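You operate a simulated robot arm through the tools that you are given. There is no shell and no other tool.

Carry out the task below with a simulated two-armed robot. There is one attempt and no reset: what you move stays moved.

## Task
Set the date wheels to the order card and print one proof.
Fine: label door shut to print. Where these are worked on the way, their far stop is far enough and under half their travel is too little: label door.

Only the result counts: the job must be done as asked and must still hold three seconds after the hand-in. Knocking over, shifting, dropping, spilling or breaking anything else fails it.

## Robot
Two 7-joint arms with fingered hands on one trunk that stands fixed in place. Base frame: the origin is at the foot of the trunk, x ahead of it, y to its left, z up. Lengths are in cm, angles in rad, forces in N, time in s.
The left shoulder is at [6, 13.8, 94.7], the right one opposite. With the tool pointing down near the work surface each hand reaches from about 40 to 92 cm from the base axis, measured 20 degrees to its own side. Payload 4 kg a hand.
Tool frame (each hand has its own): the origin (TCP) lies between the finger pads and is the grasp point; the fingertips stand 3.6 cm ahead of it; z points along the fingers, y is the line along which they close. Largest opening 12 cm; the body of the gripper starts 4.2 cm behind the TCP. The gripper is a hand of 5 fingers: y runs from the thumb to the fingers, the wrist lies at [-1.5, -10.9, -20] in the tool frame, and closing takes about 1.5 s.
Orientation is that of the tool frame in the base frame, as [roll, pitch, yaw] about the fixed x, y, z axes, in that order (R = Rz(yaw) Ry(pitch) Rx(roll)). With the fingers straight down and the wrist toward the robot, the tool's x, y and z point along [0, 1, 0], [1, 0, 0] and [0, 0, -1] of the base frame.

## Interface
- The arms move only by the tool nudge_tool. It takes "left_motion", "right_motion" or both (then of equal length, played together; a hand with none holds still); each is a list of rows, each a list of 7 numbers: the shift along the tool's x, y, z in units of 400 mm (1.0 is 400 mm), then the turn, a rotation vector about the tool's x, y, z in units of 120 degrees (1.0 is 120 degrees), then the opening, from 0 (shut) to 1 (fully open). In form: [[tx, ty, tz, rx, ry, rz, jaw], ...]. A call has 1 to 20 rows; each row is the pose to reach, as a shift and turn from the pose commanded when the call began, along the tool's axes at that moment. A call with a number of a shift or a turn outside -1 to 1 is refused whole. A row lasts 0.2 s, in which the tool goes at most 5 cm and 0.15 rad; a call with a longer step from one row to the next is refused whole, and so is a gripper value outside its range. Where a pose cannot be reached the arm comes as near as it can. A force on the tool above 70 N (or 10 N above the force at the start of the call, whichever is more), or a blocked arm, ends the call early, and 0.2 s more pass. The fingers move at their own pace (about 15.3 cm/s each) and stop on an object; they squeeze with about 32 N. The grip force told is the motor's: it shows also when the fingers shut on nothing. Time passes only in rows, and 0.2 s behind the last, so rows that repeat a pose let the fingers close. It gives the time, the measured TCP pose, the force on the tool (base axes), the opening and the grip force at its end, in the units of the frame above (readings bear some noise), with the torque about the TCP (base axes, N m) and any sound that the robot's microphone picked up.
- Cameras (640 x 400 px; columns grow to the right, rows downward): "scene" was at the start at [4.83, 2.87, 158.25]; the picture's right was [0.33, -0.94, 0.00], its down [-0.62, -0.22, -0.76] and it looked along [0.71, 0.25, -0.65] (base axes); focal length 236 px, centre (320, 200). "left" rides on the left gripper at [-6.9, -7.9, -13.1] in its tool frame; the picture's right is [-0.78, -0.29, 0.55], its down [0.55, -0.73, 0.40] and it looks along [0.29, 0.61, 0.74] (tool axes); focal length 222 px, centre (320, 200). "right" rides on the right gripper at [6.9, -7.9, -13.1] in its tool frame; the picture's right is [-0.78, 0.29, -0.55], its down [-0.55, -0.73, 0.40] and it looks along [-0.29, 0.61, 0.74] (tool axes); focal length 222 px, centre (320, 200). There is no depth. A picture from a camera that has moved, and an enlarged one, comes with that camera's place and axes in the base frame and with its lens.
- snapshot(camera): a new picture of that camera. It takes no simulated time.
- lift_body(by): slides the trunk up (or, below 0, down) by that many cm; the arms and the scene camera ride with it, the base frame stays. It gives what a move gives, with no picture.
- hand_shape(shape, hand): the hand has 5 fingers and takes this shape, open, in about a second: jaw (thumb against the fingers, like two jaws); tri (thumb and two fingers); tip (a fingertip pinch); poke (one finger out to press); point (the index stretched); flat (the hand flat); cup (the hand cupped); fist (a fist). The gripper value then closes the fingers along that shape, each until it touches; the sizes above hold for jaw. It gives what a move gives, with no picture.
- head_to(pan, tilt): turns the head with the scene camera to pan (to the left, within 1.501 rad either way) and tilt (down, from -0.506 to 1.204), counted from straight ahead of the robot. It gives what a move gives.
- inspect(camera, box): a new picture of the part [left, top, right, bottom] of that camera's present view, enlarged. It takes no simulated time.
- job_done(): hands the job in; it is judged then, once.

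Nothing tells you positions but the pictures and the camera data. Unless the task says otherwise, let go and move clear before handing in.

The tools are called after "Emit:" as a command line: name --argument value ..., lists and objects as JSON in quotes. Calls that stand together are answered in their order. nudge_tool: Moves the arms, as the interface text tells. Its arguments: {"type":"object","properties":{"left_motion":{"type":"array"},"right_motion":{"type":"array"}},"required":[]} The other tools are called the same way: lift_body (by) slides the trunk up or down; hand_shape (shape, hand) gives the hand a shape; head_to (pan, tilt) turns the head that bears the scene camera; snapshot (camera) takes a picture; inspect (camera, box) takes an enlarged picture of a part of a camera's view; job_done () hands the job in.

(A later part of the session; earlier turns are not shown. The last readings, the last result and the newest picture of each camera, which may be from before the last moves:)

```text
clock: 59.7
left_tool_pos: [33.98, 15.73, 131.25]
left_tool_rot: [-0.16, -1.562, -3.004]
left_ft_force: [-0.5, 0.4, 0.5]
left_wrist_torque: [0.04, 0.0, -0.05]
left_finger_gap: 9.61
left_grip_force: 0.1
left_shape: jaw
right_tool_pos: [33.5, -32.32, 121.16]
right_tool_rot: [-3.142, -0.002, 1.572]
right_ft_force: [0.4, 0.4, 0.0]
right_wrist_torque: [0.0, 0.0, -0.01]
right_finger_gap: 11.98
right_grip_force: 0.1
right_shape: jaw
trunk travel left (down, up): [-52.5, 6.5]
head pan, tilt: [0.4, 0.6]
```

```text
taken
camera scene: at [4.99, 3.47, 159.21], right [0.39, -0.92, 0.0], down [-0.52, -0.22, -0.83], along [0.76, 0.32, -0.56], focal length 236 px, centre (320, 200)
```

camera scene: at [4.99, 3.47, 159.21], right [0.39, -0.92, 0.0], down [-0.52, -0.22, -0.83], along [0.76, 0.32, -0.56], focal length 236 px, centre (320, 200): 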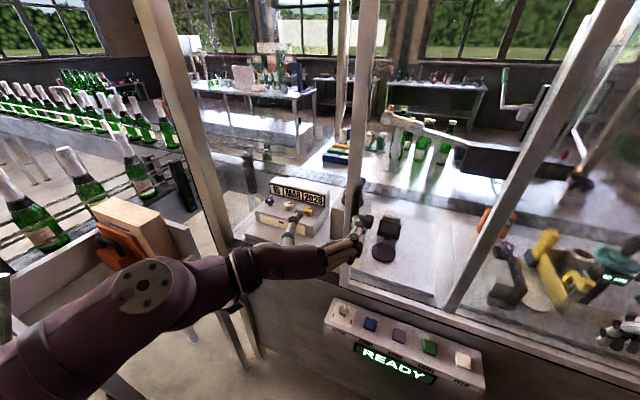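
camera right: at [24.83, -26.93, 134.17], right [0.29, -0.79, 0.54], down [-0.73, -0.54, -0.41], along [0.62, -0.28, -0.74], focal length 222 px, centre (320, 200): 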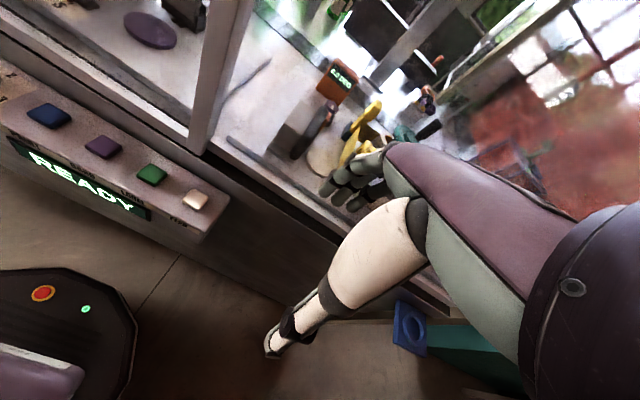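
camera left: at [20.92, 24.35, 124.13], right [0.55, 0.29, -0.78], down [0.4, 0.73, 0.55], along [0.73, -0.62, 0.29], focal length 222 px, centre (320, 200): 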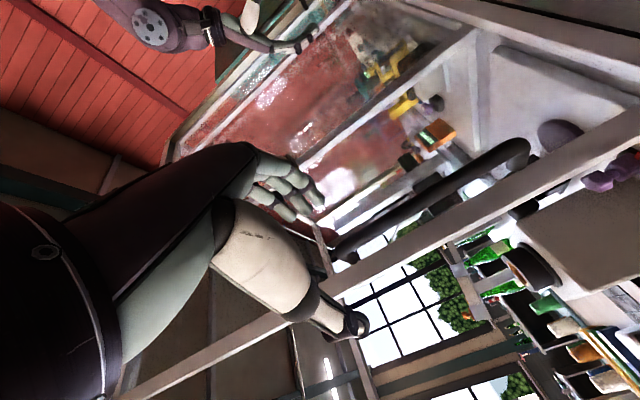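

The door is now open about 45 cm (handle near y 12), which is still over half, and the hand is free of it. I'll move the left hand left and up, then turn it fingers-down in front of the date block.

Emit:
nudge_tool --left_motion '[[0.03, -0.1, 0, 0, 0, 0, 0.8], [0.06, -0.2, 0, 0, 0, 0, 0.8], [0.1, -0.3, 0, 0, 0, 0, 0.8], [0.15, -0.4, 0, 0, 0, 0, 0.8], [0.2, -0.5, 0, 0, 0, 0, 0.8], [0.2, -0.6, 0, 0, 0, 0, 0.8]]'

Emit:
snapshot --camera "scene"

Emit:
snapshot --camera "left"

```text
clock: 61.1
left_tool_pos: [34.25, 40.43, 138.94]
left_tool_rot: [1.838, -1.57, 1.305]
left_ft_force: [0.1, 0.6, -0.9]
left_wrist_torque: [-0.05, 0.0, 0.0]
left_finger_gap: 9.6
left_grip_force: 0.1
left_shape: jaw
right_tool_pos: [33.74, -32.31, 121.15]
right_tool_rot: [-3.142, 0.001, 1.57]
right_ft_force: [0.2, 0.2, -0.4]
right_wrist_torque: [-0.04, 0.02, 0.0]
right_finger_gap: 11.97
right_grip_force: 0.0
right_shape: jaw
trunk travel left (down, up): [-52.5, 6.5]
head pan, tilt: [0.4, 0.6]
```

```text
taken
camera scene: at [5.02, 3.58, 159.21], right [0.39, -0.92, 0.0], down [-0.52, -0.22, -0.82], along [0.76, 0.32, -0.57], focal length 236 px, centre (320, 200)
```

scene: 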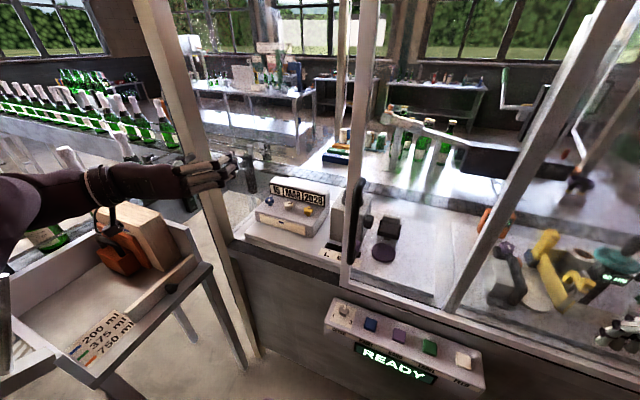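

```text
taken
camera left: at [21.03, 48.54, 132.03], right [0.55, 0.29, -0.79], down [0.4, 0.74, 0.55], along [0.74, -0.61, 0.29], focal length 222 px, centre (320, 200)
```

left: 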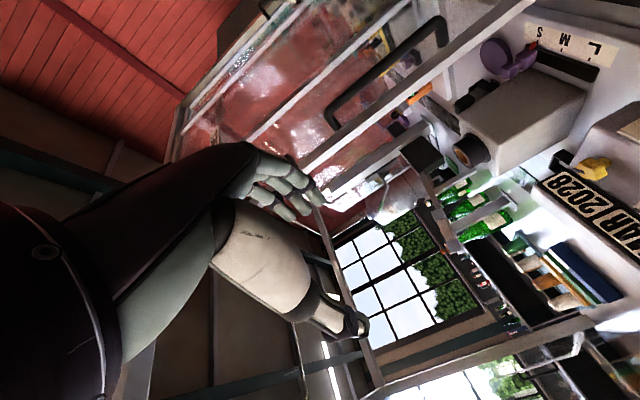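

The way to the date block is open. I'll now turn the hand fingers-down.

Emit:
nudge_tool --left_motion '[[0, 0, 0, 0.04, -0.04, -0.04, 0.8], [0, 0, 0, 0.08, -0.08, -0.08, 0.8], [0, 0, 0, 0.12, -0.12, -0.12, 0.8], [0, 0, 0, 0.16, -0.16, -0.16, 0.8], [0, 0, 0, 0.2, -0.2, -0.2, 0.8], [0, 0, 0, 0.24, -0.24, -0.24, 0.8], [0, 0, 0, 0.28, -0.28, -0.28, 0.8], [0, 0, 0, 0.32, -0.32, -0.32, 0.8], [0, 0, 0, 0.36, -0.36, -0.36, 0.8], [0, 0, 0, 0.4, -0.4, -0.4, 0.8], [0, 0, 0, 0.44, -0.44, -0.44, 0.8], [0, 0, 0, 0.48, -0.48, -0.48, 0.8], [0, 0, 0, 0.52, -0.52, -0.52, 0.8], [0, 0, 0, 0.55, -0.55, -0.55, 0.8], [0, 0, 0, 0.5774, -0.5774, -0.5774, 0.8]]'

Emit:
snapshot --camera "left"

Emit:
snapshot --camera "scene"

```text
clock: 64.3
left_tool_pos: [34.16, 40.47, 138.95]
left_tool_rot: [-3.14, 0.001, 1.576]
left_ft_force: [0.7, -0.3, 0.5]
left_wrist_torque: [0.02, -0.01, -0.02]
left_finger_gap: 9.58
left_grip_force: 0.1
left_shape: jaw
right_tool_pos: [33.65, -32.18, 121.22]
right_tool_rot: [3.141, 0.0, 1.571]
right_ft_force: [0.1, -1.1, 0.2]
right_wrist_torque: [0.0, -0.01, 0.01]
right_finger_gap: 11.98
right_grip_force: 0.1
right_shape: jaw
trunk travel left (down, up): [-52.5, 6.5]
head pan, tilt: [0.4, 0.6]
```

```text
taken
camera left: at [26.33, 33.66, 152.11], right [-0.29, -0.79, -0.55], down [-0.74, 0.55, -0.4], along [0.61, 0.29, -0.74], focal length 222 px, centre (320, 200)
```

left: 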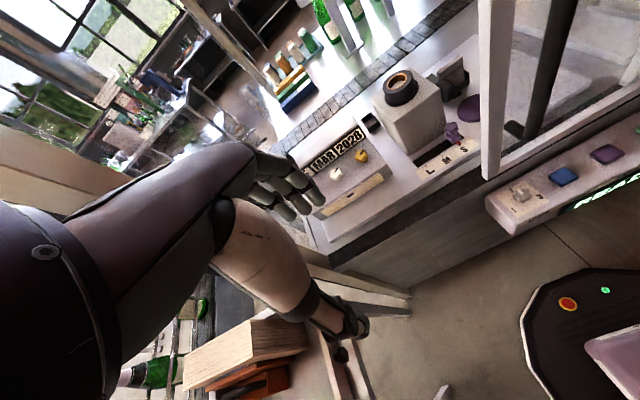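

```text
taken
camera scene: at [5.06, 3.49, 159.21], right [0.39, -0.92, 0.0], down [-0.52, -0.22, -0.82], along [0.76, 0.32, -0.57], focal length 236 px, centre (320, 200)
```

scene: 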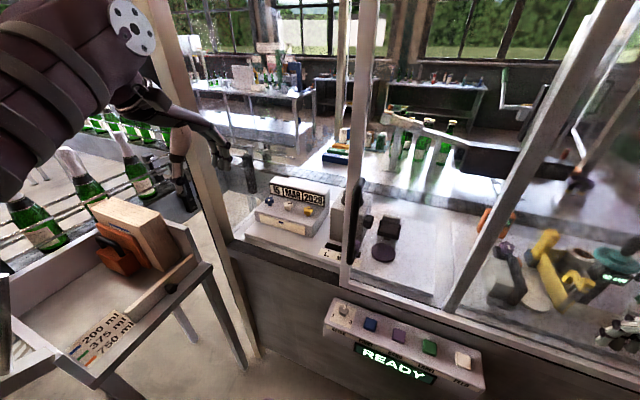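

I'll zoom in on the knobs from both cameras for triangulation.

Emit:
inspect --camera "scene" --box '[240, 170, 350, 250]'

Emit:
inspect --camera "left" --box '[260, 100, 420, 220]'

```text
5.00 times, centred on (295, 210) of scene
camera zoom: at [5.06, 3.49, 159.21], right [0.39, -0.92, 0.0], down [-0.52, -0.22, -0.82], along [0.76, 0.32, -0.57], focal length 1178 px, centre (445, 150)
```

zoom: 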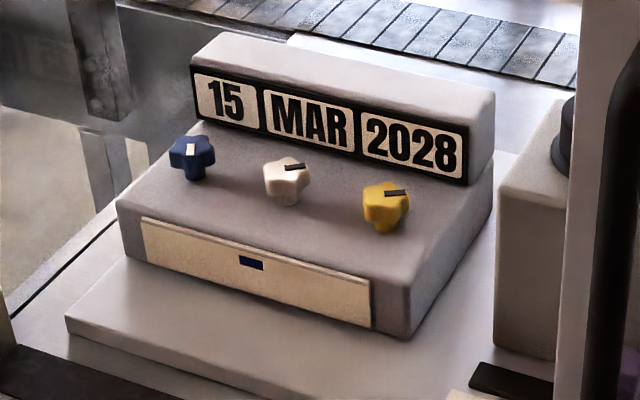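

```text
3.33 times, centred on (340, 160) of left
camera zoom: at [26.33, 33.66, 152.11], right [-0.29, -0.79, -0.55], down [-0.74, 0.55, -0.4], along [0.61, 0.29, -0.74], focal length 740 px, centre (253, 333)
```

zoom: 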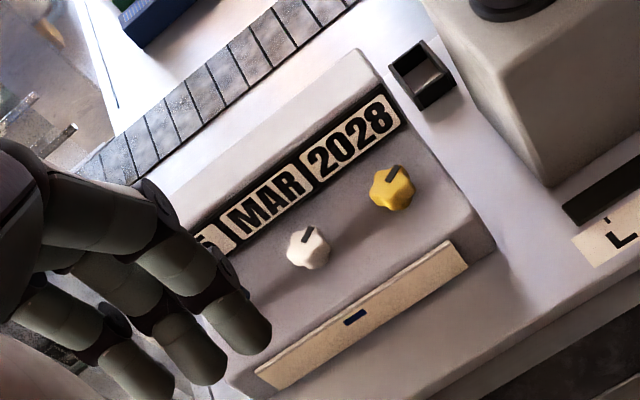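

The three star knobs stand upright on a roughly level deck: blue ≈[69.9, 53.1, 104], white ≈[70.1, 44.6, 104] and yellow ≈[70.4, 35.9, 104]. I'll bring the left hand above the white knob.

Emit:
nudge_tool --left_motion '[[0.01, 0.1, 0.0, 0, 0, 0, 0.6], [0.02, 0.2, 0.0, 0, 0, 0, 0.6], [0.03, 0.3, 0.02, 0, 0, 0, 0.6], [0.05, 0.4, 0.06, 0, 0, 0, 0.6], [0.06, 0.5, 0.1, 0, 0, 0, 0.6], [0.07, 0.6, 0.15, 0, 0, 0, 0.6], [0.08, 0.7, 0.2, 0, 0, 0, 0.6], [0.09, 0.8, 0.27, 0, 0, 0, 0.6], [0.1, 0.9, 0.35, 0, 0, 0, 0.6]]'

Emit:
snapshot --camera "left"

Emit:
snapshot --camera "scene"

```text
refused: row 9 steps farther than a row can; nothing moved
```

```text
taken
camera left: at [26.33, 33.66, 152.11], right [-0.29, -0.79, -0.55], down [-0.74, 0.55, -0.4], along [0.61, 0.29, -0.74], focal length 222 px, centre (320, 200)
```

left: 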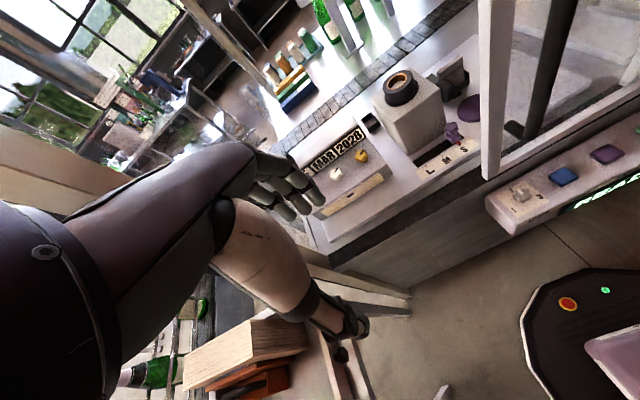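

```text
taken
camera scene: at [5.06, 3.49, 159.21], right [0.39, -0.92, 0.0], down [-0.52, -0.22, -0.82], along [0.76, 0.32, -0.57], focal length 236 px, centre (320, 200)
```

scene: 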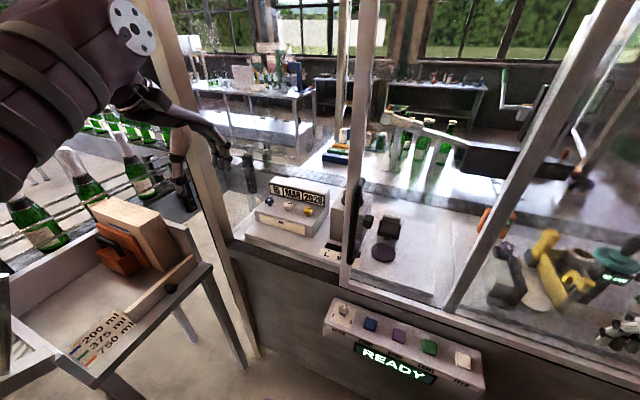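

Resending with smaller steps.

Emit:
nudge_tool --left_motion '[[0.01, 0.1, 0.0, 0, 0, 0, 0.6], [0.02, 0.2, 0.0, 0, 0, 0, 0.6], [0.03, 0.3, 0.02, 0, 0, 0, 0.6], [0.04, 0.4, 0.05, 0, 0, 0, 0.6], [0.05, 0.5, 0.08, 0, 0, 0, 0.6], [0.06, 0.6, 0.12, 0, 0, 0, 0.6], [0.07, 0.7, 0.17, 0, 0, 0, 0.6], [0.08, 0.78, 0.23, 0, 0, 0, 0.6], [0.09, 0.84, 0.29, 0, 0, 0, 0.6], [0.1, 0.9, 0.35, 0, 0, 0, 0.6]]'

Emit:
snapshot --camera "left"

Emit:
snapshot --camera "scene"

```text
clock: 66.5
left_tool_pos: [70.27, 44.6, 124.83]
left_tool_rot: [-3.14, -0.002, 1.572]
left_ft_force: [0.2, -0.3, 0.1]
left_wrist_torque: [-0.03, 0.01, -0.03]
left_finger_gap: 7.22
left_grip_force: 0.1
left_shape: jaw
right_tool_pos: [33.78, -32.32, 121.19]
right_tool_rot: [-3.139, -0.001, 1.572]
right_ft_force: [0.4, -0.1, 0.4]
right_wrist_torque: [0.01, 0.04, 0.02]
right_finger_gap: 11.98
right_grip_force: 0.0
right_shape: jaw
trunk travel left (down, up): [-52.5, 6.5]
head pan, tilt: [0.4, 0.6]
```

```text
taken
camera left: at [62.38, 37.77, 138.04], right [-0.29, -0.79, -0.55], down [-0.74, 0.55, -0.4], along [0.61, 0.29, -0.74], focal length 222 px, centre (320, 200)
```

left: 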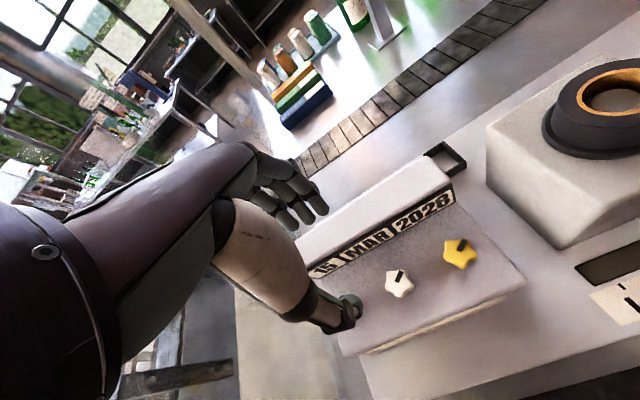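

```text
taken
camera scene: at [5.15, 3.51, 159.21], right [0.39, -0.92, 0.0], down [-0.52, -0.22, -0.82], along [0.76, 0.32, -0.57], focal length 236 px, centre (320, 200)
```

scene: 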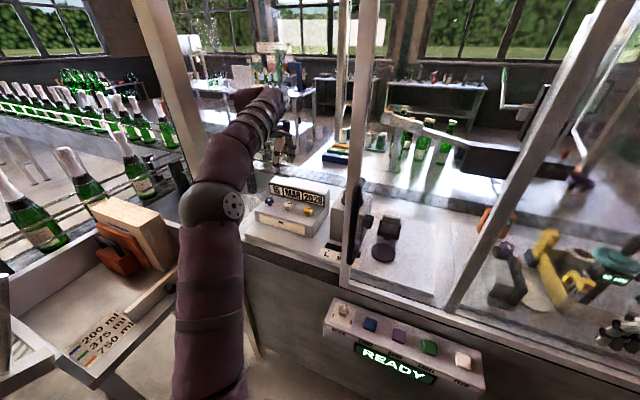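

The hand is above the white knob with nothing in contact. I'll lower partway with about a 5 cm opening and check alignment.

Emit:
nudge_tool --left_motion '[[-0.005, -0.01, 0.08, 0, 0, 0, 0.45], [-0.005, -0.01, 0.16, 0, 0, 0, 0.45], [-0.005, -0.01, 0.24, 0, 0, 0, 0.45], [-0.005, -0.01, 0.32, 0, 0, 0, 0.45]]'

Emit:
snapshot --camera "left"

Emit:
inspect --camera "scene" --box '[200, 130, 360, 250]'

```text
clock: 67.5
left_tool_pos: [69.88, 44.23, 112.2]
left_tool_rot: [3.141, 0.001, 1.573]
left_ft_force: [-0.3, 0.5, 0.6]
left_wrist_torque: [-0.02, -0.01, -0.01]
left_finger_gap: 5.4
left_grip_force: 0.0
left_shape: jaw
right_tool_pos: [33.59, -32.23, 121.16]
right_tool_rot: [3.141, 0.0, 1.571]
right_ft_force: [-0.2, 0.3, -0.4]
right_wrist_torque: [0.02, 0.0, 0.0]
right_finger_gap: 11.99
right_grip_force: 0.0
right_shape: jaw
trunk travel left (down, up): [-52.5, 6.5]
head pan, tilt: [0.4, 0.6]
```

```text
taken
camera left: at [61.89, 37.47, 125.35], right [-0.29, -0.79, -0.55], down [-0.74, 0.55, -0.4], along [0.61, 0.29, -0.74], focal length 222 px, centre (320, 200)
```

left: 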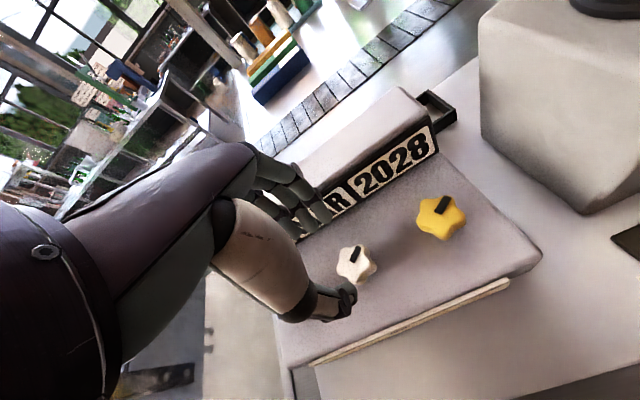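

```text
3.33 times, centred on (280, 190) of scene
camera zoom: at [5.05, 3.5, 159.21], right [0.39, -0.92, 0.0], down [-0.52, -0.22, -0.82], along [0.76, 0.32, -0.57], focal length 785 px, centre (453, 233)
```

zoom: 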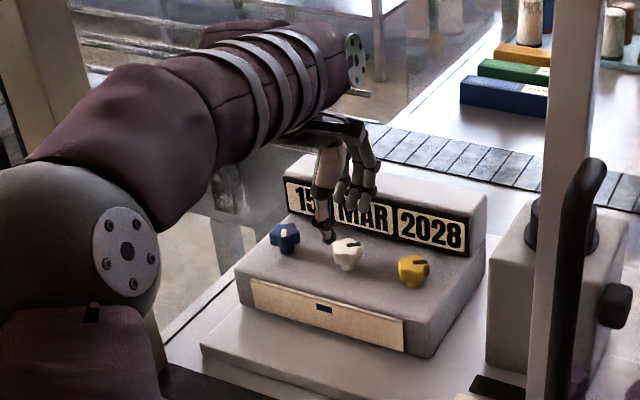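

The knob centre is at [69.8, 44.6], nearly under the TCP. I'll lower so the fingers straddle the knob.

Emit:
nudge_tool --left_motion '[[0.008, 0, 0.05, 0, 0, 0, 0.45], [0.008, 0, 0.1, 0, 0, 0, 0.45], [0.008, 0, 0.13, 0, 0, 0, 0.45], [0.008, 0, 0.155, 0, 0, 0, 0.45]]'

Emit:
snapshot --camera "left"

Emit:
inspect --camera "scene" --box '[230, 160, 350, 240]'

```text
clock: 68.5
left_tool_pos: [69.11, 44.49, 106.6]
left_tool_rot: [3.136, -0.002, 1.574]
left_ft_force: [-34.6, -2.7, 42.8]
left_wrist_torque: [0.09, 0.26, 0.39]
left_finger_gap: 5.03
left_grip_force: 0.1
left_shape: jaw
right_tool_pos: [33.02, -32.54, 121.38]
right_tool_rot: [3.136, -0.001, 1.569]
right_ft_force: [-0.1, -0.9, -0.5]
right_wrist_torque: [-0.02, 0.01, 0.01]
right_finger_gap: 11.99
right_grip_force: 0.1
right_shape: jaw
trunk travel left (down, up): [-52.5, 6.5]
head pan, tilt: [0.4, 0.6]
```

```text
taken
camera left: at [61.25, 37.67, 119.75], right [-0.29, -0.78, -0.55], down [-0.73, 0.55, -0.4], along [0.62, 0.29, -0.73], focal length 222 px, centre (320, 200)
```

left: 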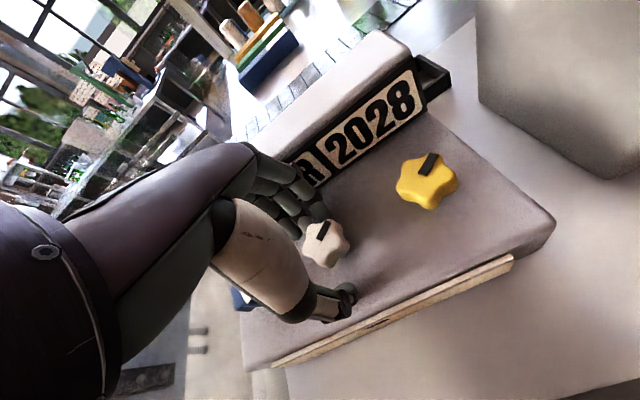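

```text
5.00 times, centred on (290, 200) of scene
camera zoom: at [4.19, 3.27, 159.28], right [0.39, -0.92, 0.0], down [-0.52, -0.22, -0.83], along [0.76, 0.32, -0.56], focal length 1178 px, centre (470, 200)
```

zoom: 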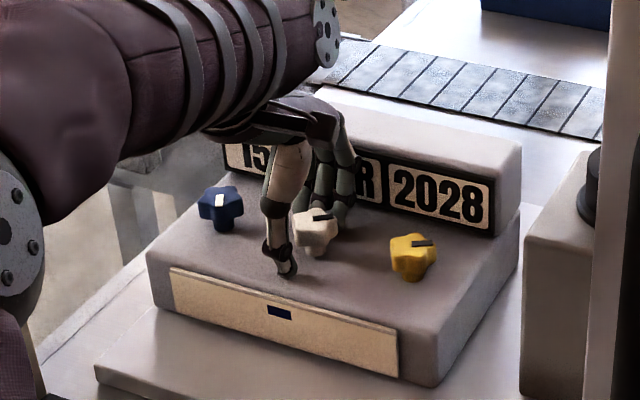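

The window-side fingers touched the face at the back of the deck. I'll rise a few millimetres and close on the knob.

Emit:
nudge_tool --left_motion '[[0.008, -0.005, 0.135, 0, 0, 0, 0.3], [0.008, -0.005, 0.135, 0, 0, 0, 0.1], [0.008, -0.005, 0.135, 0, 0, 0, 0.0], [0.008, -0.005, 0.135, 0, 0, 0, 0.0], [0.008, -0.005, 0.135, 0, 0, 0, 0.0]]'

Emit:
snapshot --camera "left"

Emit:
inspect --camera "scene" --box '[230, 160, 350, 240]'

```text
refused: row 1 steps farther than a row can; nothing moved
```

```text
taken
camera left: at [61.25, 37.67, 119.75], right [-0.29, -0.78, -0.55], down [-0.73, 0.55, -0.4], along [0.62, 0.29, -0.73], focal length 222 px, centre (320, 200)
```

left: 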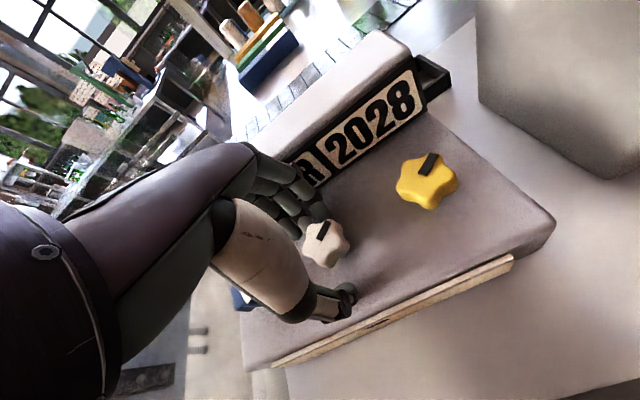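

```text
5.00 times, centred on (290, 200) of scene
camera zoom: at [4.19, 3.27, 159.28], right [0.39, -0.92, 0.0], down [-0.52, -0.22, -0.83], along [0.76, 0.32, -0.56], focal length 1178 px, centre (470, 200)
```

zoom: 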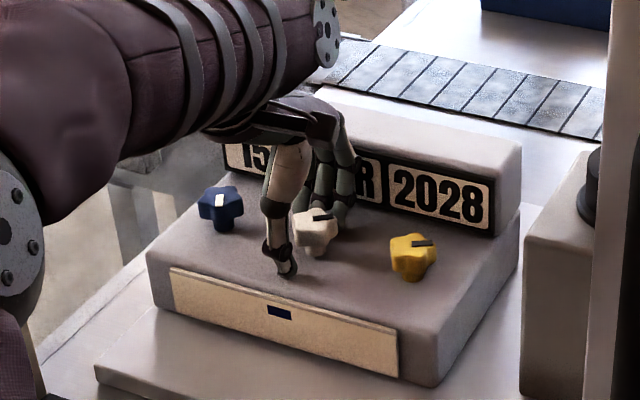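

Offsets are from the present commanded pose; I'll correct that: raise 0.7 cm, shift slightly back, and close.

Emit:
nudge_tool --left_motion '[[0, -0.01, -0.018, 0, 0, 0, 0.4], [0, -0.01, -0.018, 0, 0, 0, 0.2], [0, -0.01, -0.018, 0, 0, 0, 0.0], [0, -0.01, -0.018, 0, 0, 0, 0.0], [0, -0.01, -0.018, 0, 0, 0, 0.0]]'

Emit:
snapshot --camera "left"

Emit:
inspect --camera "scene" --box '[230, 160, 350, 240]'

```text
clock: 69.7
left_tool_pos: [69.19, 44.56, 106.58]
left_tool_rot: [-3.138, 0.001, 1.571]
left_ft_force: [-7.7, -4.1, -3.0]
left_wrist_torque: [-0.26, 0.38, -0.08]
left_finger_gap: 2.42
left_grip_force: 31.9
left_shape: jaw
right_tool_pos: [33.52, -32.42, 121.16]
right_tool_rot: [-3.142, 0.001, 1.571]
right_ft_force: [0.3, 0.8, -0.2]
right_wrist_torque: [-0.01, 0.01, 0.04]
right_finger_gap: 11.97
right_grip_force: 0.1
right_shape: jaw
trunk travel left (down, up): [-52.5, 6.5]
head pan, tilt: [0.4, 0.6]
```

```text
taken
camera left: at [61.34, 37.71, 119.74], right [-0.29, -0.79, -0.54], down [-0.74, 0.55, -0.4], along [0.61, 0.29, -0.74], focal length 222 px, centre (320, 200)
```

left: 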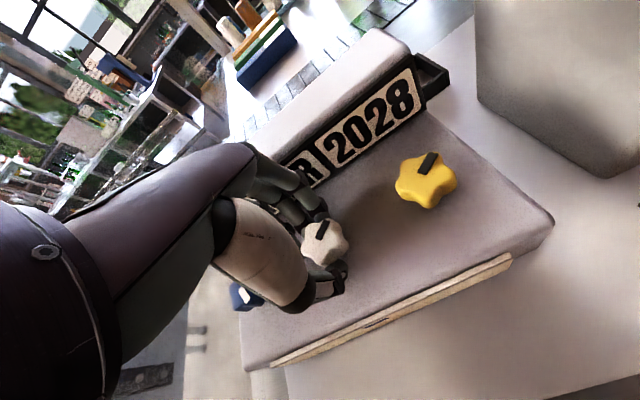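

```text
5.00 times, centred on (290, 200) of scene
camera zoom: at [4.93, 3.42, 159.2], right [0.39, -0.92, 0.0], down [-0.52, -0.22, -0.83], along [0.76, 0.32, -0.56], focal length 1178 px, centre (470, 200)
```

zoom: 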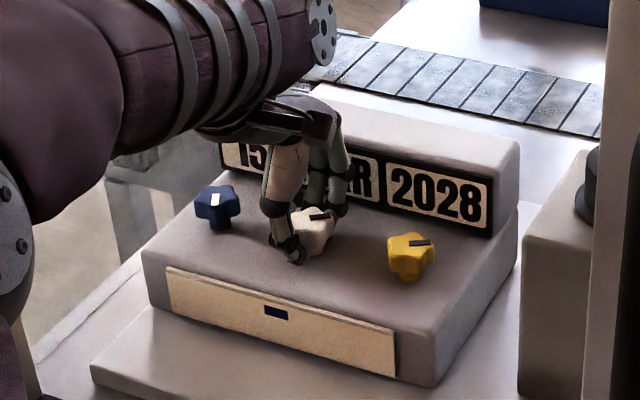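

The knob is gripped (2.4 cm gap). I'll try a clockwise turn of about 30° and watch the window.

Emit:
nudge_tool --left_motion '[[0, 0, 0, 0, 0, 0.05, 0], [0, 0, 0, 0, 0, 0.1, 0], [0, 0, 0, 0, 0, 0.15, 0], [0, 0, 0, 0, 0, 0.2, 0], [0, 0, 0, 0, 0, 0.25, 0]]'

Emit:
snapshot --camera "left"

Emit:
inspect --camera "scene" --box '[230, 160, 350, 240]'

```text
clock: 70.9
left_tool_pos: [69.43, 44.79, 106.61]
left_tool_rot: [-3.141, 0.003, 1.05]
left_ft_force: [-2.3, 1.6, -12.3]
left_wrist_torque: [0.06, 0.09, 0.06]
left_finger_gap: 2.33
left_grip_force: 32.3
left_shape: jaw
right_tool_pos: [33.82, -32.26, 121.2]
right_tool_rot: [3.141, 0.0, 1.57]
right_ft_force: [-0.6, 0.0, -0.2]
right_wrist_torque: [0.01, -0.02, -0.01]
right_finger_gap: 11.97
right_grip_force: 0.0
right_shape: jaw
trunk travel left (down, up): [-52.5, 6.5]
head pan, tilt: [0.4, 0.6]
```

```text
taken
camera left: at [59.05, 42.84, 119.74], right [-0.64, -0.54, -0.55], down [-0.36, 0.84, -0.4], along [0.67, -0.06, -0.74], focal length 222 px, centre (320, 200)
```

left: 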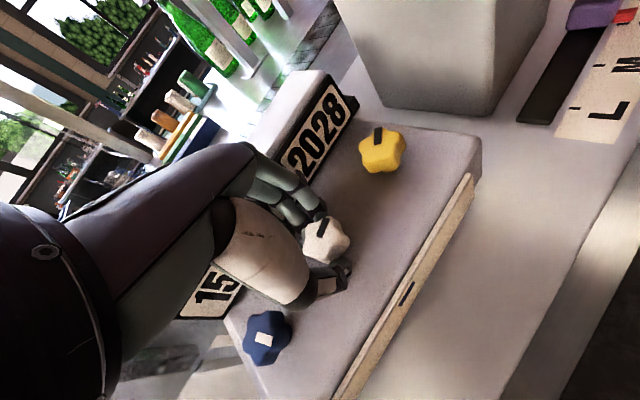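

```text
5.00 times, centred on (290, 200) of scene
camera zoom: at [5.11, 3.6, 159.2], right [0.39, -0.92, 0.0], down [-0.52, -0.22, -0.82], along [0.76, 0.32, -0.57], focal length 1178 px, centre (470, 200)
```

zoom: 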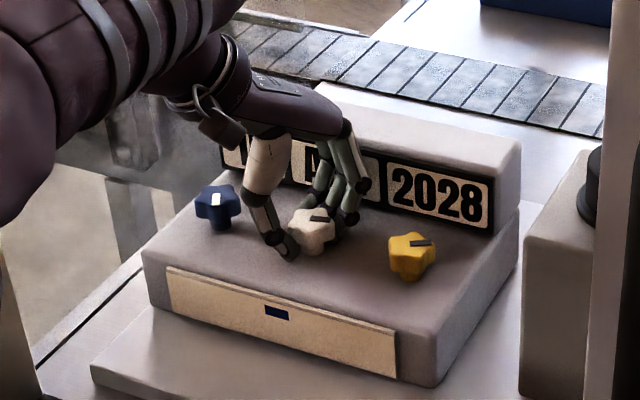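

The month window now starts with "A". I'll release, lift and check the reading.

Emit:
nudge_tool --left_motion '[[0, 0, 0, 0, 0, 0, 0.2], [0, 0, 0, 0, 0, 0, 0.45], [0, 0, 0, 0, 0, 0, 0.45], [0, 0, -0.06, 0, 0, 0, 0.45], [0, 0, -0.14, 0, 0, 0, 0.45], [0, 0, -0.2, 0, 0, 0, 0.45]]'

Emit:
snapshot --camera "left"

Emit:
inspect --camera "scene" --box '[230, 160, 350, 240]'

```text
clock: 72.3
left_tool_pos: [69.55, 44.53, 114.92]
left_tool_rot: [3.14, -0.001, 1.05]
left_ft_force: [0.4, -0.5, -0.1]
left_wrist_torque: [-0.02, -0.04, -0.04]
left_finger_gap: 5.39
left_grip_force: 0.1
left_shape: jaw
right_tool_pos: [33.7, -32.31, 121.26]
right_tool_rot: [-3.141, -0.001, 1.57]
right_ft_force: [1.0, -0.2, -0.1]
right_wrist_torque: [0.0, 0.02, 0.03]
right_finger_gap: 11.96
right_grip_force: 0.0
right_shape: jaw
trunk travel left (down, up): [-52.5, 6.5]
head pan, tilt: [0.4, 0.6]
```

```text
taken
camera left: at [59.11, 42.53, 127.99], right [-0.64, -0.54, -0.55], down [-0.36, 0.84, -0.4], along [0.67, -0.06, -0.74], focal length 222 px, centre (320, 200)
```

left: 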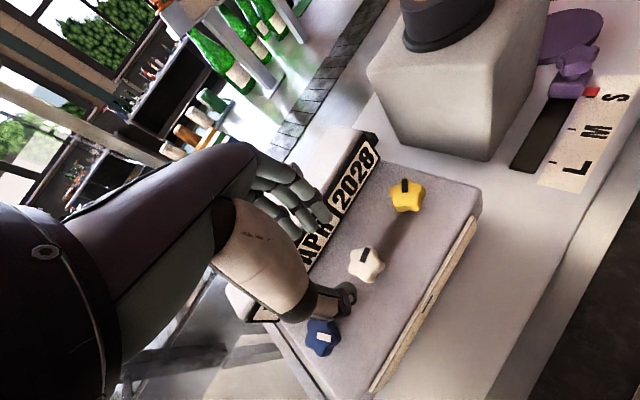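

```text
5.00 times, centred on (290, 200) of scene
camera zoom: at [5.05, 3.45, 159.21], right [0.39, -0.92, 0.0], down [-0.52, -0.22, -0.83], along [0.76, 0.32, -0.56], focal length 1178 px, centre (470, 200)
```

zoom: 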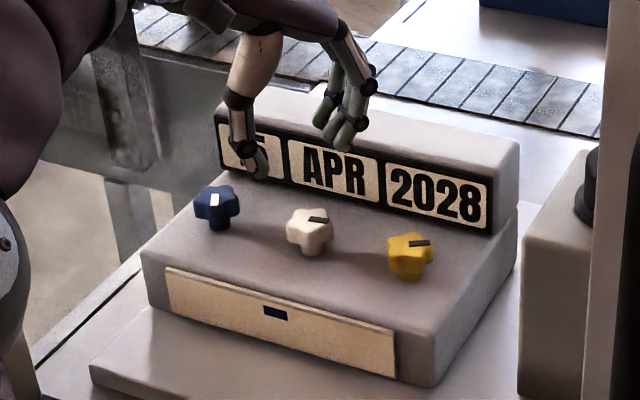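

APR is set: clockwise raises the value and about 30° is one step. Next is the yellow year knob at about [69.7, 35.5]; I'll move over it and lower.

Emit:
nudge_tool --left_motion '[[-0.065, 0.038, 0, 0, 0, 0, 0.45], [-0.13, 0.076, 0, 0, 0, 0, 0.45], [-0.194, 0.1135, 0, 0, 0, 0, 0.45], [-0.194, 0.1135, 0.06, 0, 0, 0, 0.45], [-0.194, 0.1135, 0.12, 0, 0, 0, 0.45]]'

Emit:
snapshot --camera "left"

Emit:
inspect --camera "scene" --box '[230, 160, 350, 240]'

```text
clock: 73.5
left_tool_pos: [69.39, 35.53, 109.97]
left_tool_rot: [3.141, 0.0, 1.05]
left_ft_force: [-1.6, -1.1, 0.0]
left_wrist_torque: [-0.01, 0.01, -0.06]
left_finger_gap: 5.37
left_grip_force: 0.0
left_shape: jaw
right_tool_pos: [33.73, -32.35, 121.2]
right_tool_rot: [3.142, 0.001, 1.571]
right_ft_force: [0.6, 1.0, 0.7]
right_wrist_torque: [-0.01, 0.0, -0.03]
right_finger_gap: 11.98
right_grip_force: 0.0
right_shape: jaw
trunk travel left (down, up): [-52.5, 6.5]
head pan, tilt: [0.4, 0.6]
```

```text
taken
camera left: at [59.1, 33.67, 123.03], right [-0.64, -0.54, -0.55], down [-0.36, 0.84, -0.4], along [0.67, -0.06, -0.74], focal length 222 px, centre (320, 200)
```

left: 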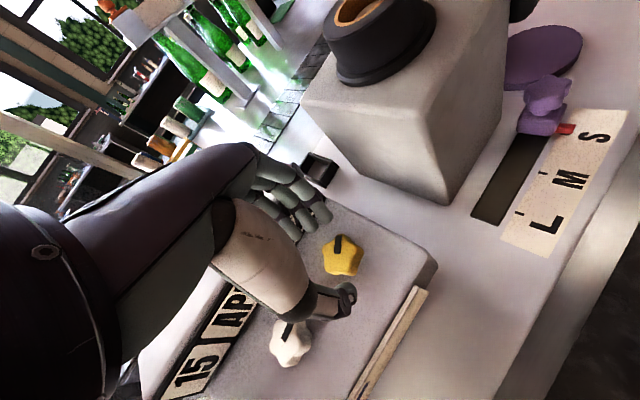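

```text
5.00 times, centred on (290, 200) of scene
camera zoom: at [4.98, 3.46, 159.22], right [0.39, -0.92, 0.0], down [-0.52, -0.22, -0.83], along [0.76, 0.32, -0.56], focal length 1178 px, centre (470, 200)
```

zoom: 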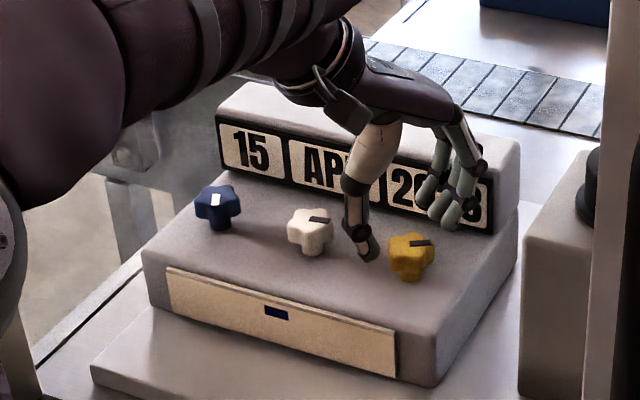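

Aligned within half a centimetre. I'll lower, close, and then turn counter-clockwise about 30°.

Emit:
nudge_tool --left_motion '[[0.004, 0.004, 0.04, 0, 0, 0, 0.45], [0.004, 0.004, 0.08, 0, 0, 0, 0.45], [0.004, 0.004, 0.08, 0, 0, 0, 0.2], [0.004, 0.004, 0.08, 0, 0, 0, 0], [0.004, 0.004, 0.08, 0, 0, 0, 0], [0.004, 0.004, 0.08, 0, 0, 0, 0]]'

Emit:
snapshot --camera "left"

Emit:
inspect --camera "scene" --box '[230, 160, 350, 240]'

```text
clock: 74.9
left_tool_pos: [69.52, 35.63, 106.64]
left_tool_rot: [-3.139, 0.002, 1.049]
left_ft_force: [-11.5, 0.1, 0.7]
left_wrist_torque: [0.1, 0.63, -0.06]
left_finger_gap: 2.31
left_grip_force: 31.9
left_shape: jaw
right_tool_pos: [33.59, -32.33, 121.2]
right_tool_rot: [3.14, 0.001, 1.571]
right_ft_force: [-0.1, -0.5, -0.6]
right_wrist_torque: [0.0, 0.0, -0.01]
right_finger_gap: 11.98
right_grip_force: 0.0
right_shape: jaw
trunk travel left (down, up): [-52.5, 6.5]
head pan, tilt: [0.4, 0.6]
```

```text
taken
camera left: at [59.23, 33.81, 119.77], right [-0.64, -0.54, -0.55], down [-0.36, 0.84, -0.4], along [0.67, -0.06, -0.74], focal length 222 px, centre (320, 200)
```

left: 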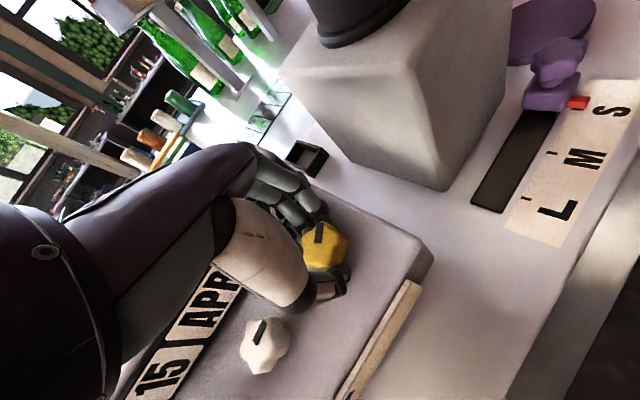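

```text
5.00 times, centred on (290, 200) of scene
camera zoom: at [4.88, 3.48, 159.21], right [0.39, -0.92, 0.0], down [-0.52, -0.22, -0.83], along [0.76, 0.32, -0.56], focal length 1178 px, centre (470, 200)
```

zoom: 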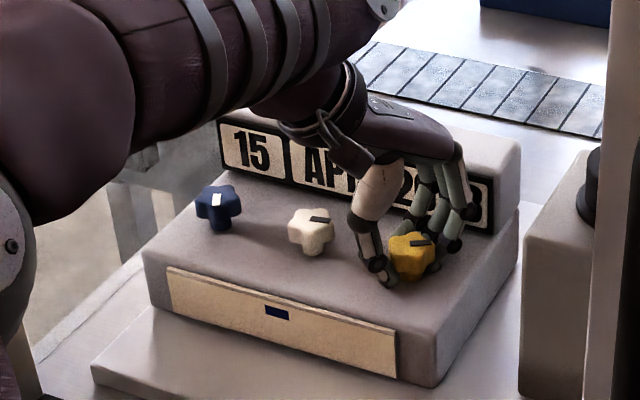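

Gripped; turning counter-clockwise by 30°.

Emit:
nudge_tool --left_motion '[[0, 0, 0, 0, 0, -0.05, 0], [0, 0, 0, 0, 0, -0.1, 0], [0, 0, 0, 0, 0, -0.15, 0], [0, 0, 0, 0, 0, -0.2, 0], [0, 0, 0, 0, 0, -0.25, 0]]'

Emit:
snapshot --camera "left"

Emit:
inspect --camera "scene" --box '[230, 160, 350, 240]'

```text
clock: 76.1
left_tool_pos: [69.6, 35.58, 106.6]
left_tool_rot: [-3.138, 0.001, 1.574]
left_ft_force: [-15.2, -5.9, -9.9]
left_wrist_torque: [-0.12, 0.66, -0.19]
left_finger_gap: 2.19
left_grip_force: 31.8
left_shape: jaw
right_tool_pos: [33.59, -32.41, 121.14]
right_tool_rot: [-3.141, 0.0, 1.572]
right_ft_force: [0.4, 0.8, 0.5]
right_wrist_torque: [0.02, 0.0, 0.0]
right_finger_gap: 11.96
right_grip_force: 0.0
right_shape: jaw
trunk travel left (down, up): [-52.5, 6.5]
head pan, tilt: [0.4, 0.6]
```

```text
taken
camera left: at [61.63, 28.78, 119.78], right [-0.29, -0.79, -0.55], down [-0.74, 0.55, -0.4], along [0.61, 0.29, -0.74], focal length 222 px, centre (320, 200)
```

left: 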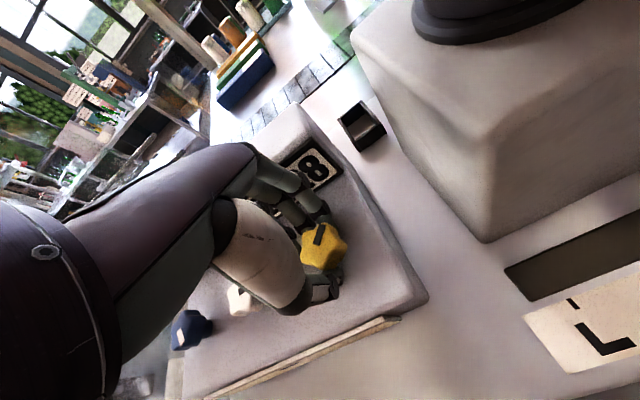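

```text
5.00 times, centred on (290, 200) of scene
camera zoom: at [4.94, 3.43, 159.2], right [0.39, -0.92, 0.0], down [-0.52, -0.22, -0.83], along [0.76, 0.32, -0.56], focal length 1178 px, centre (470, 200)
```

zoom: 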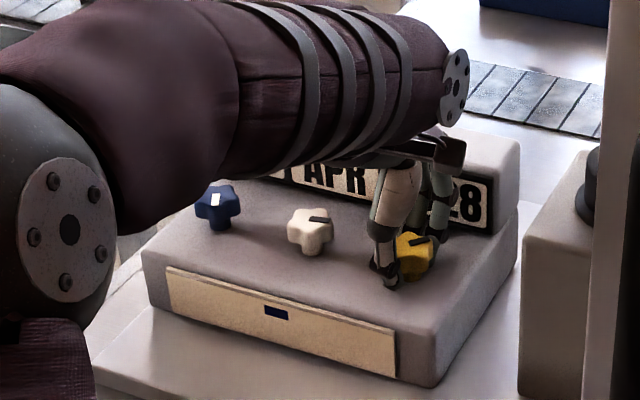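

The window still ends in 8, so the year step is larger than 30°. I'll turn a bit more.

Emit:
nudge_tool --left_motion '[[0, 0, 0, 0, 0, -0.05, 0], [0, 0, 0, 0, 0, -0.1, 0]]'

Emit:
inspect --camera "left" --box '[240, 120, 400, 220]'

Emit:
inspect --camera "scene" --box '[290, 180, 350, 220]'

```text
clock: 76.7
left_tool_pos: [69.52, 35.65, 106.47]
left_tool_rot: [-3.14, -0.001, 1.783]
left_ft_force: [-16.5, -7.5, -13.3]
left_wrist_torque: [-0.19, 0.69, -0.15]
left_finger_gap: 2.17
left_grip_force: 32.2
left_shape: jaw
right_tool_pos: [33.56, -32.38, 121.13]
right_tool_rot: [3.141, 0.001, 1.571]
right_ft_force: [0.1, 0.4, -0.3]
right_wrist_torque: [-0.01, 0.05, -0.01]
right_finger_gap: 11.97
right_grip_force: 0.0
right_shape: jaw
trunk travel left (down, up): [-52.5, 6.5]
head pan, tilt: [0.4, 0.6]
```

```text
4.00 times, centred on (320, 170) of left
camera zoom: at [63.29, 27.29, 119.78], right [-0.12, -0.83, -0.55], down [-0.84, 0.38, -0.39], along [0.54, 0.41, -0.74], focal length 888 px, centre (320, 320)
```

zoom: 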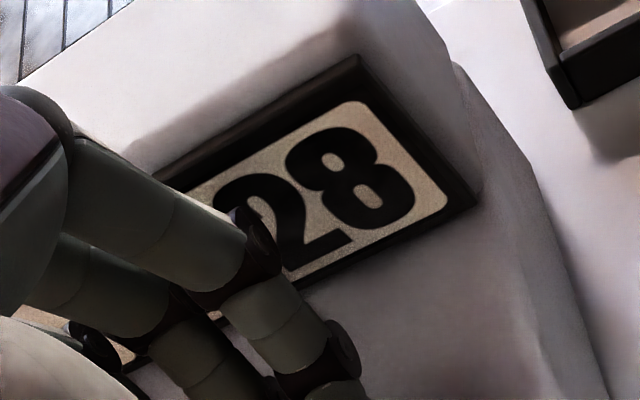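

```text
10.00 times, centred on (320, 200) of scene
camera zoom: at [4.96, 3.4, 159.21], right [0.39, -0.92, 0.0], down [-0.52, -0.22, -0.83], along [0.76, 0.32, -0.56], focal length 2356 px, centre (320, 200)
```

zoom: 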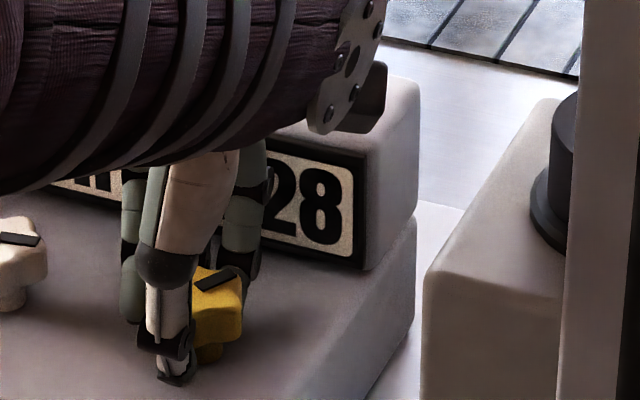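

It still reads 2028, though the knob is turning with the hand. I'll continue counter-clockwise in small increments.

Emit:
nudge_tool --left_motion '[[0, 0, 0, 0, 0, -0.05, 0], [0, 0, 0, 0, 0, -0.1, 0], [0, 0, 0, 0, 0, -0.15, 0]]'

Emit:
snapshot --camera "left"

Emit:
inspect --camera "scene" --box '[290, 180, 350, 220]'

```text
clock: 77.5
left_tool_pos: [69.4, 35.6, 106.56]
left_tool_rot: [-3.14, 0.001, 2.097]
left_ft_force: [-15.2, -10.0, -15.9]
left_wrist_torque: [-0.46, 0.59, -0.14]
left_finger_gap: 2.13
left_grip_force: 32.3
left_shape: jaw
right_tool_pos: [33.56, -32.39, 121.17]
right_tool_rot: [-3.14, 0.0, 1.572]
right_ft_force: [-0.3, 0.3, -0.1]
right_wrist_torque: [0.05, -0.03, -0.01]
right_finger_gap: 12.0
right_grip_force: 0.0
right_shape: jaw
trunk travel left (down, up): [-52.5, 6.5]
head pan, tilt: [0.4, 0.6]
```

```text
taken
camera left: at [66.23, 25.75, 119.78], right [0.14, -0.82, -0.55], down [-0.91, 0.11, -0.4], along [0.38, 0.56, -0.74], focal length 222 px, centre (320, 200)
```

left: 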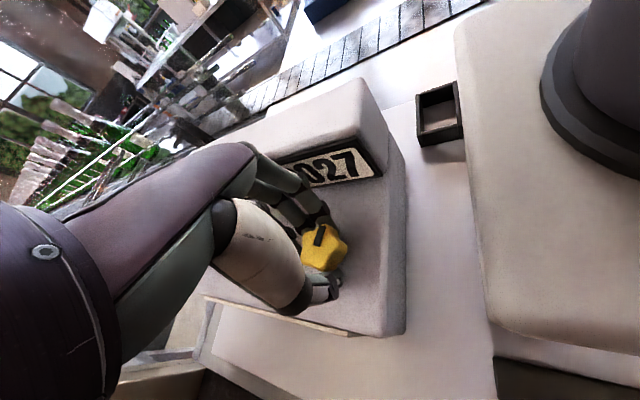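

```text
10.00 times, centred on (320, 200) of scene
camera zoom: at [4.98, 3.39, 159.21], right [0.39, -0.92, 0.0], down [-0.52, -0.22, -0.83], along [0.76, 0.32, -0.56], focal length 2356 px, centre (320, 200)
```

zoom: 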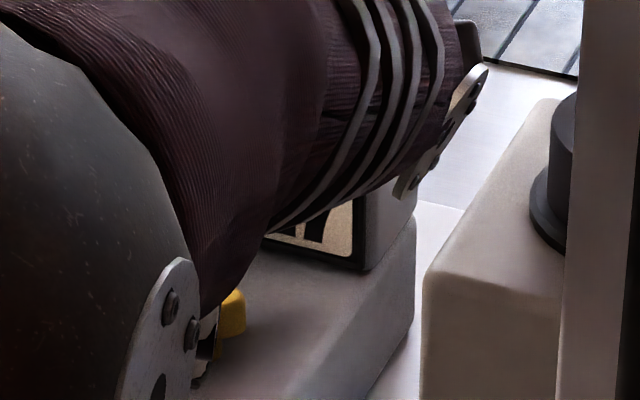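

The year now reads 2027. I'll release, lift, and check that all the windows hold.

Emit:
nudge_tool --left_motion '[[0, 0, 0, 0, 0, 0, 0.2], [0, 0, 0, 0, 0, 0, 0.45], [0, 0, 0, 0, 0, 0, 0.45], [0, 0, -0.06, 0, 0, 0, 0.45], [0, 0, -0.14, 0, 0, 0, 0.45], [0, 0, -0.24, 0, 0, 0, 0.45], [0, 0, -0.34, 0, 0, 0, 0.45]]'

Emit:
snapshot --camera "left"

Emit:
snapshot --camera "scene"

```text
clock: 79.1
left_tool_pos: [69.57, 35.8, 120.21]
left_tool_rot: [-3.141, 0.0, 2.096]
left_ft_force: [-0.4, 1.1, 0.9]
left_wrist_torque: [0.0, 0.02, 0.04]
left_finger_gap: 5.41
left_grip_force: 0.0
left_shape: jaw
right_tool_pos: [33.61, -32.47, 121.25]
right_tool_rot: [-3.141, 0.001, 1.571]
right_ft_force: [0.7, -0.6, 0.5]
right_wrist_torque: [0.02, 0.01, 0.0]
right_finger_gap: 12.0
right_grip_force: 0.1
right_shape: jaw
trunk travel left (down, up): [-52.5, 6.5]
head pan, tilt: [0.4, 0.6]
```

```text
taken
camera left: at [66.2, 25.76, 133.4], right [0.14, -0.82, -0.55], down [-0.91, 0.11, -0.4], along [0.38, 0.56, -0.74], focal length 222 px, centre (320, 200)
```

left: 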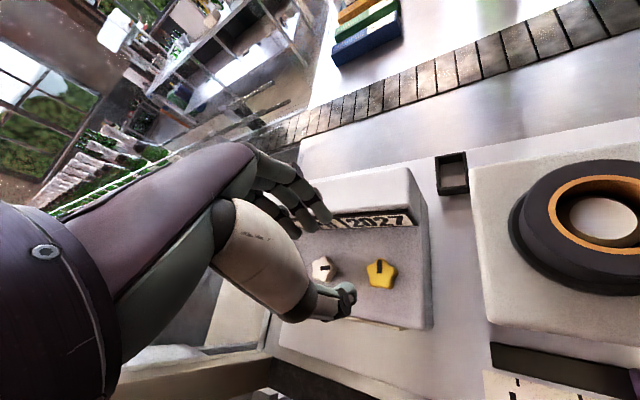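

```text
taken
camera scene: at [4.99, 3.47, 159.21], right [0.39, -0.92, 0.0], down [-0.52, -0.22, -0.83], along [0.76, 0.32, -0.56], focal length 236 px, centre (320, 200)
```

scene: 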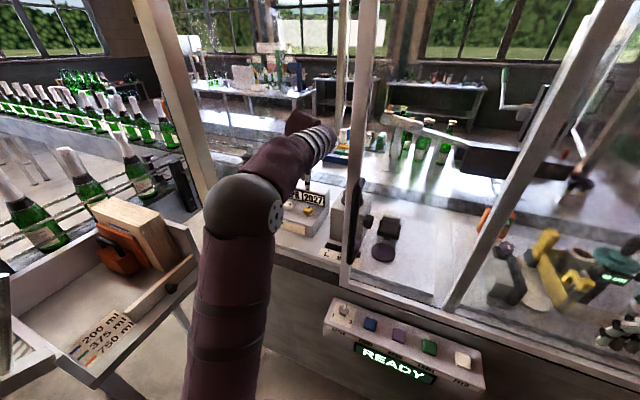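

I'll zoom on the knob pointers in this near-top view to see how they sit.

Emit:
inspect --camera "left" --box '[290, 190, 450, 310]'

Emit:
inspect --camera "scene" --box '[260, 170, 350, 240]'

```text
3.33 times, centred on (370, 250) of left
camera zoom: at [66.2, 25.76, 133.4], right [0.14, -0.82, -0.55], down [-0.91, 0.11, -0.4], along [0.38, 0.56, -0.74], focal length 740 px, centre (153, 33)
```

zoom: 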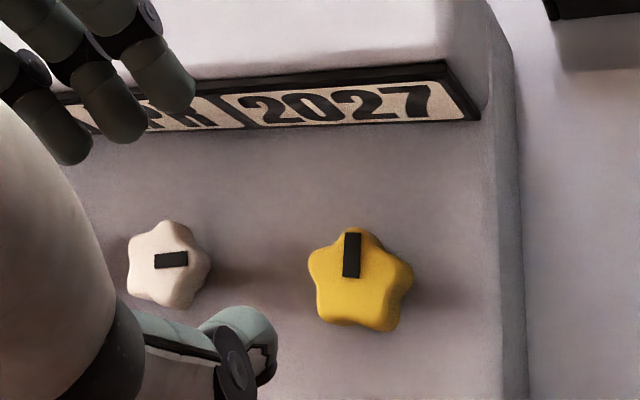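

```text
5.71 times, centred on (305, 205) of scene
camera zoom: at [4.99, 3.47, 159.21], right [0.39, -0.92, 0.0], down [-0.52, -0.22, -0.83], along [0.76, 0.32, -0.56], focal length 1346 px, centre (406, 171)
```

zoom: 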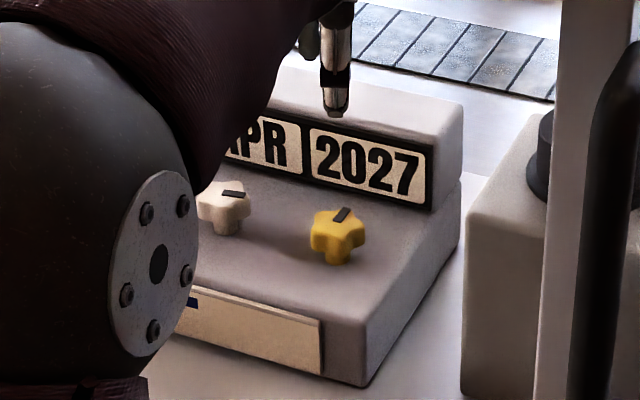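

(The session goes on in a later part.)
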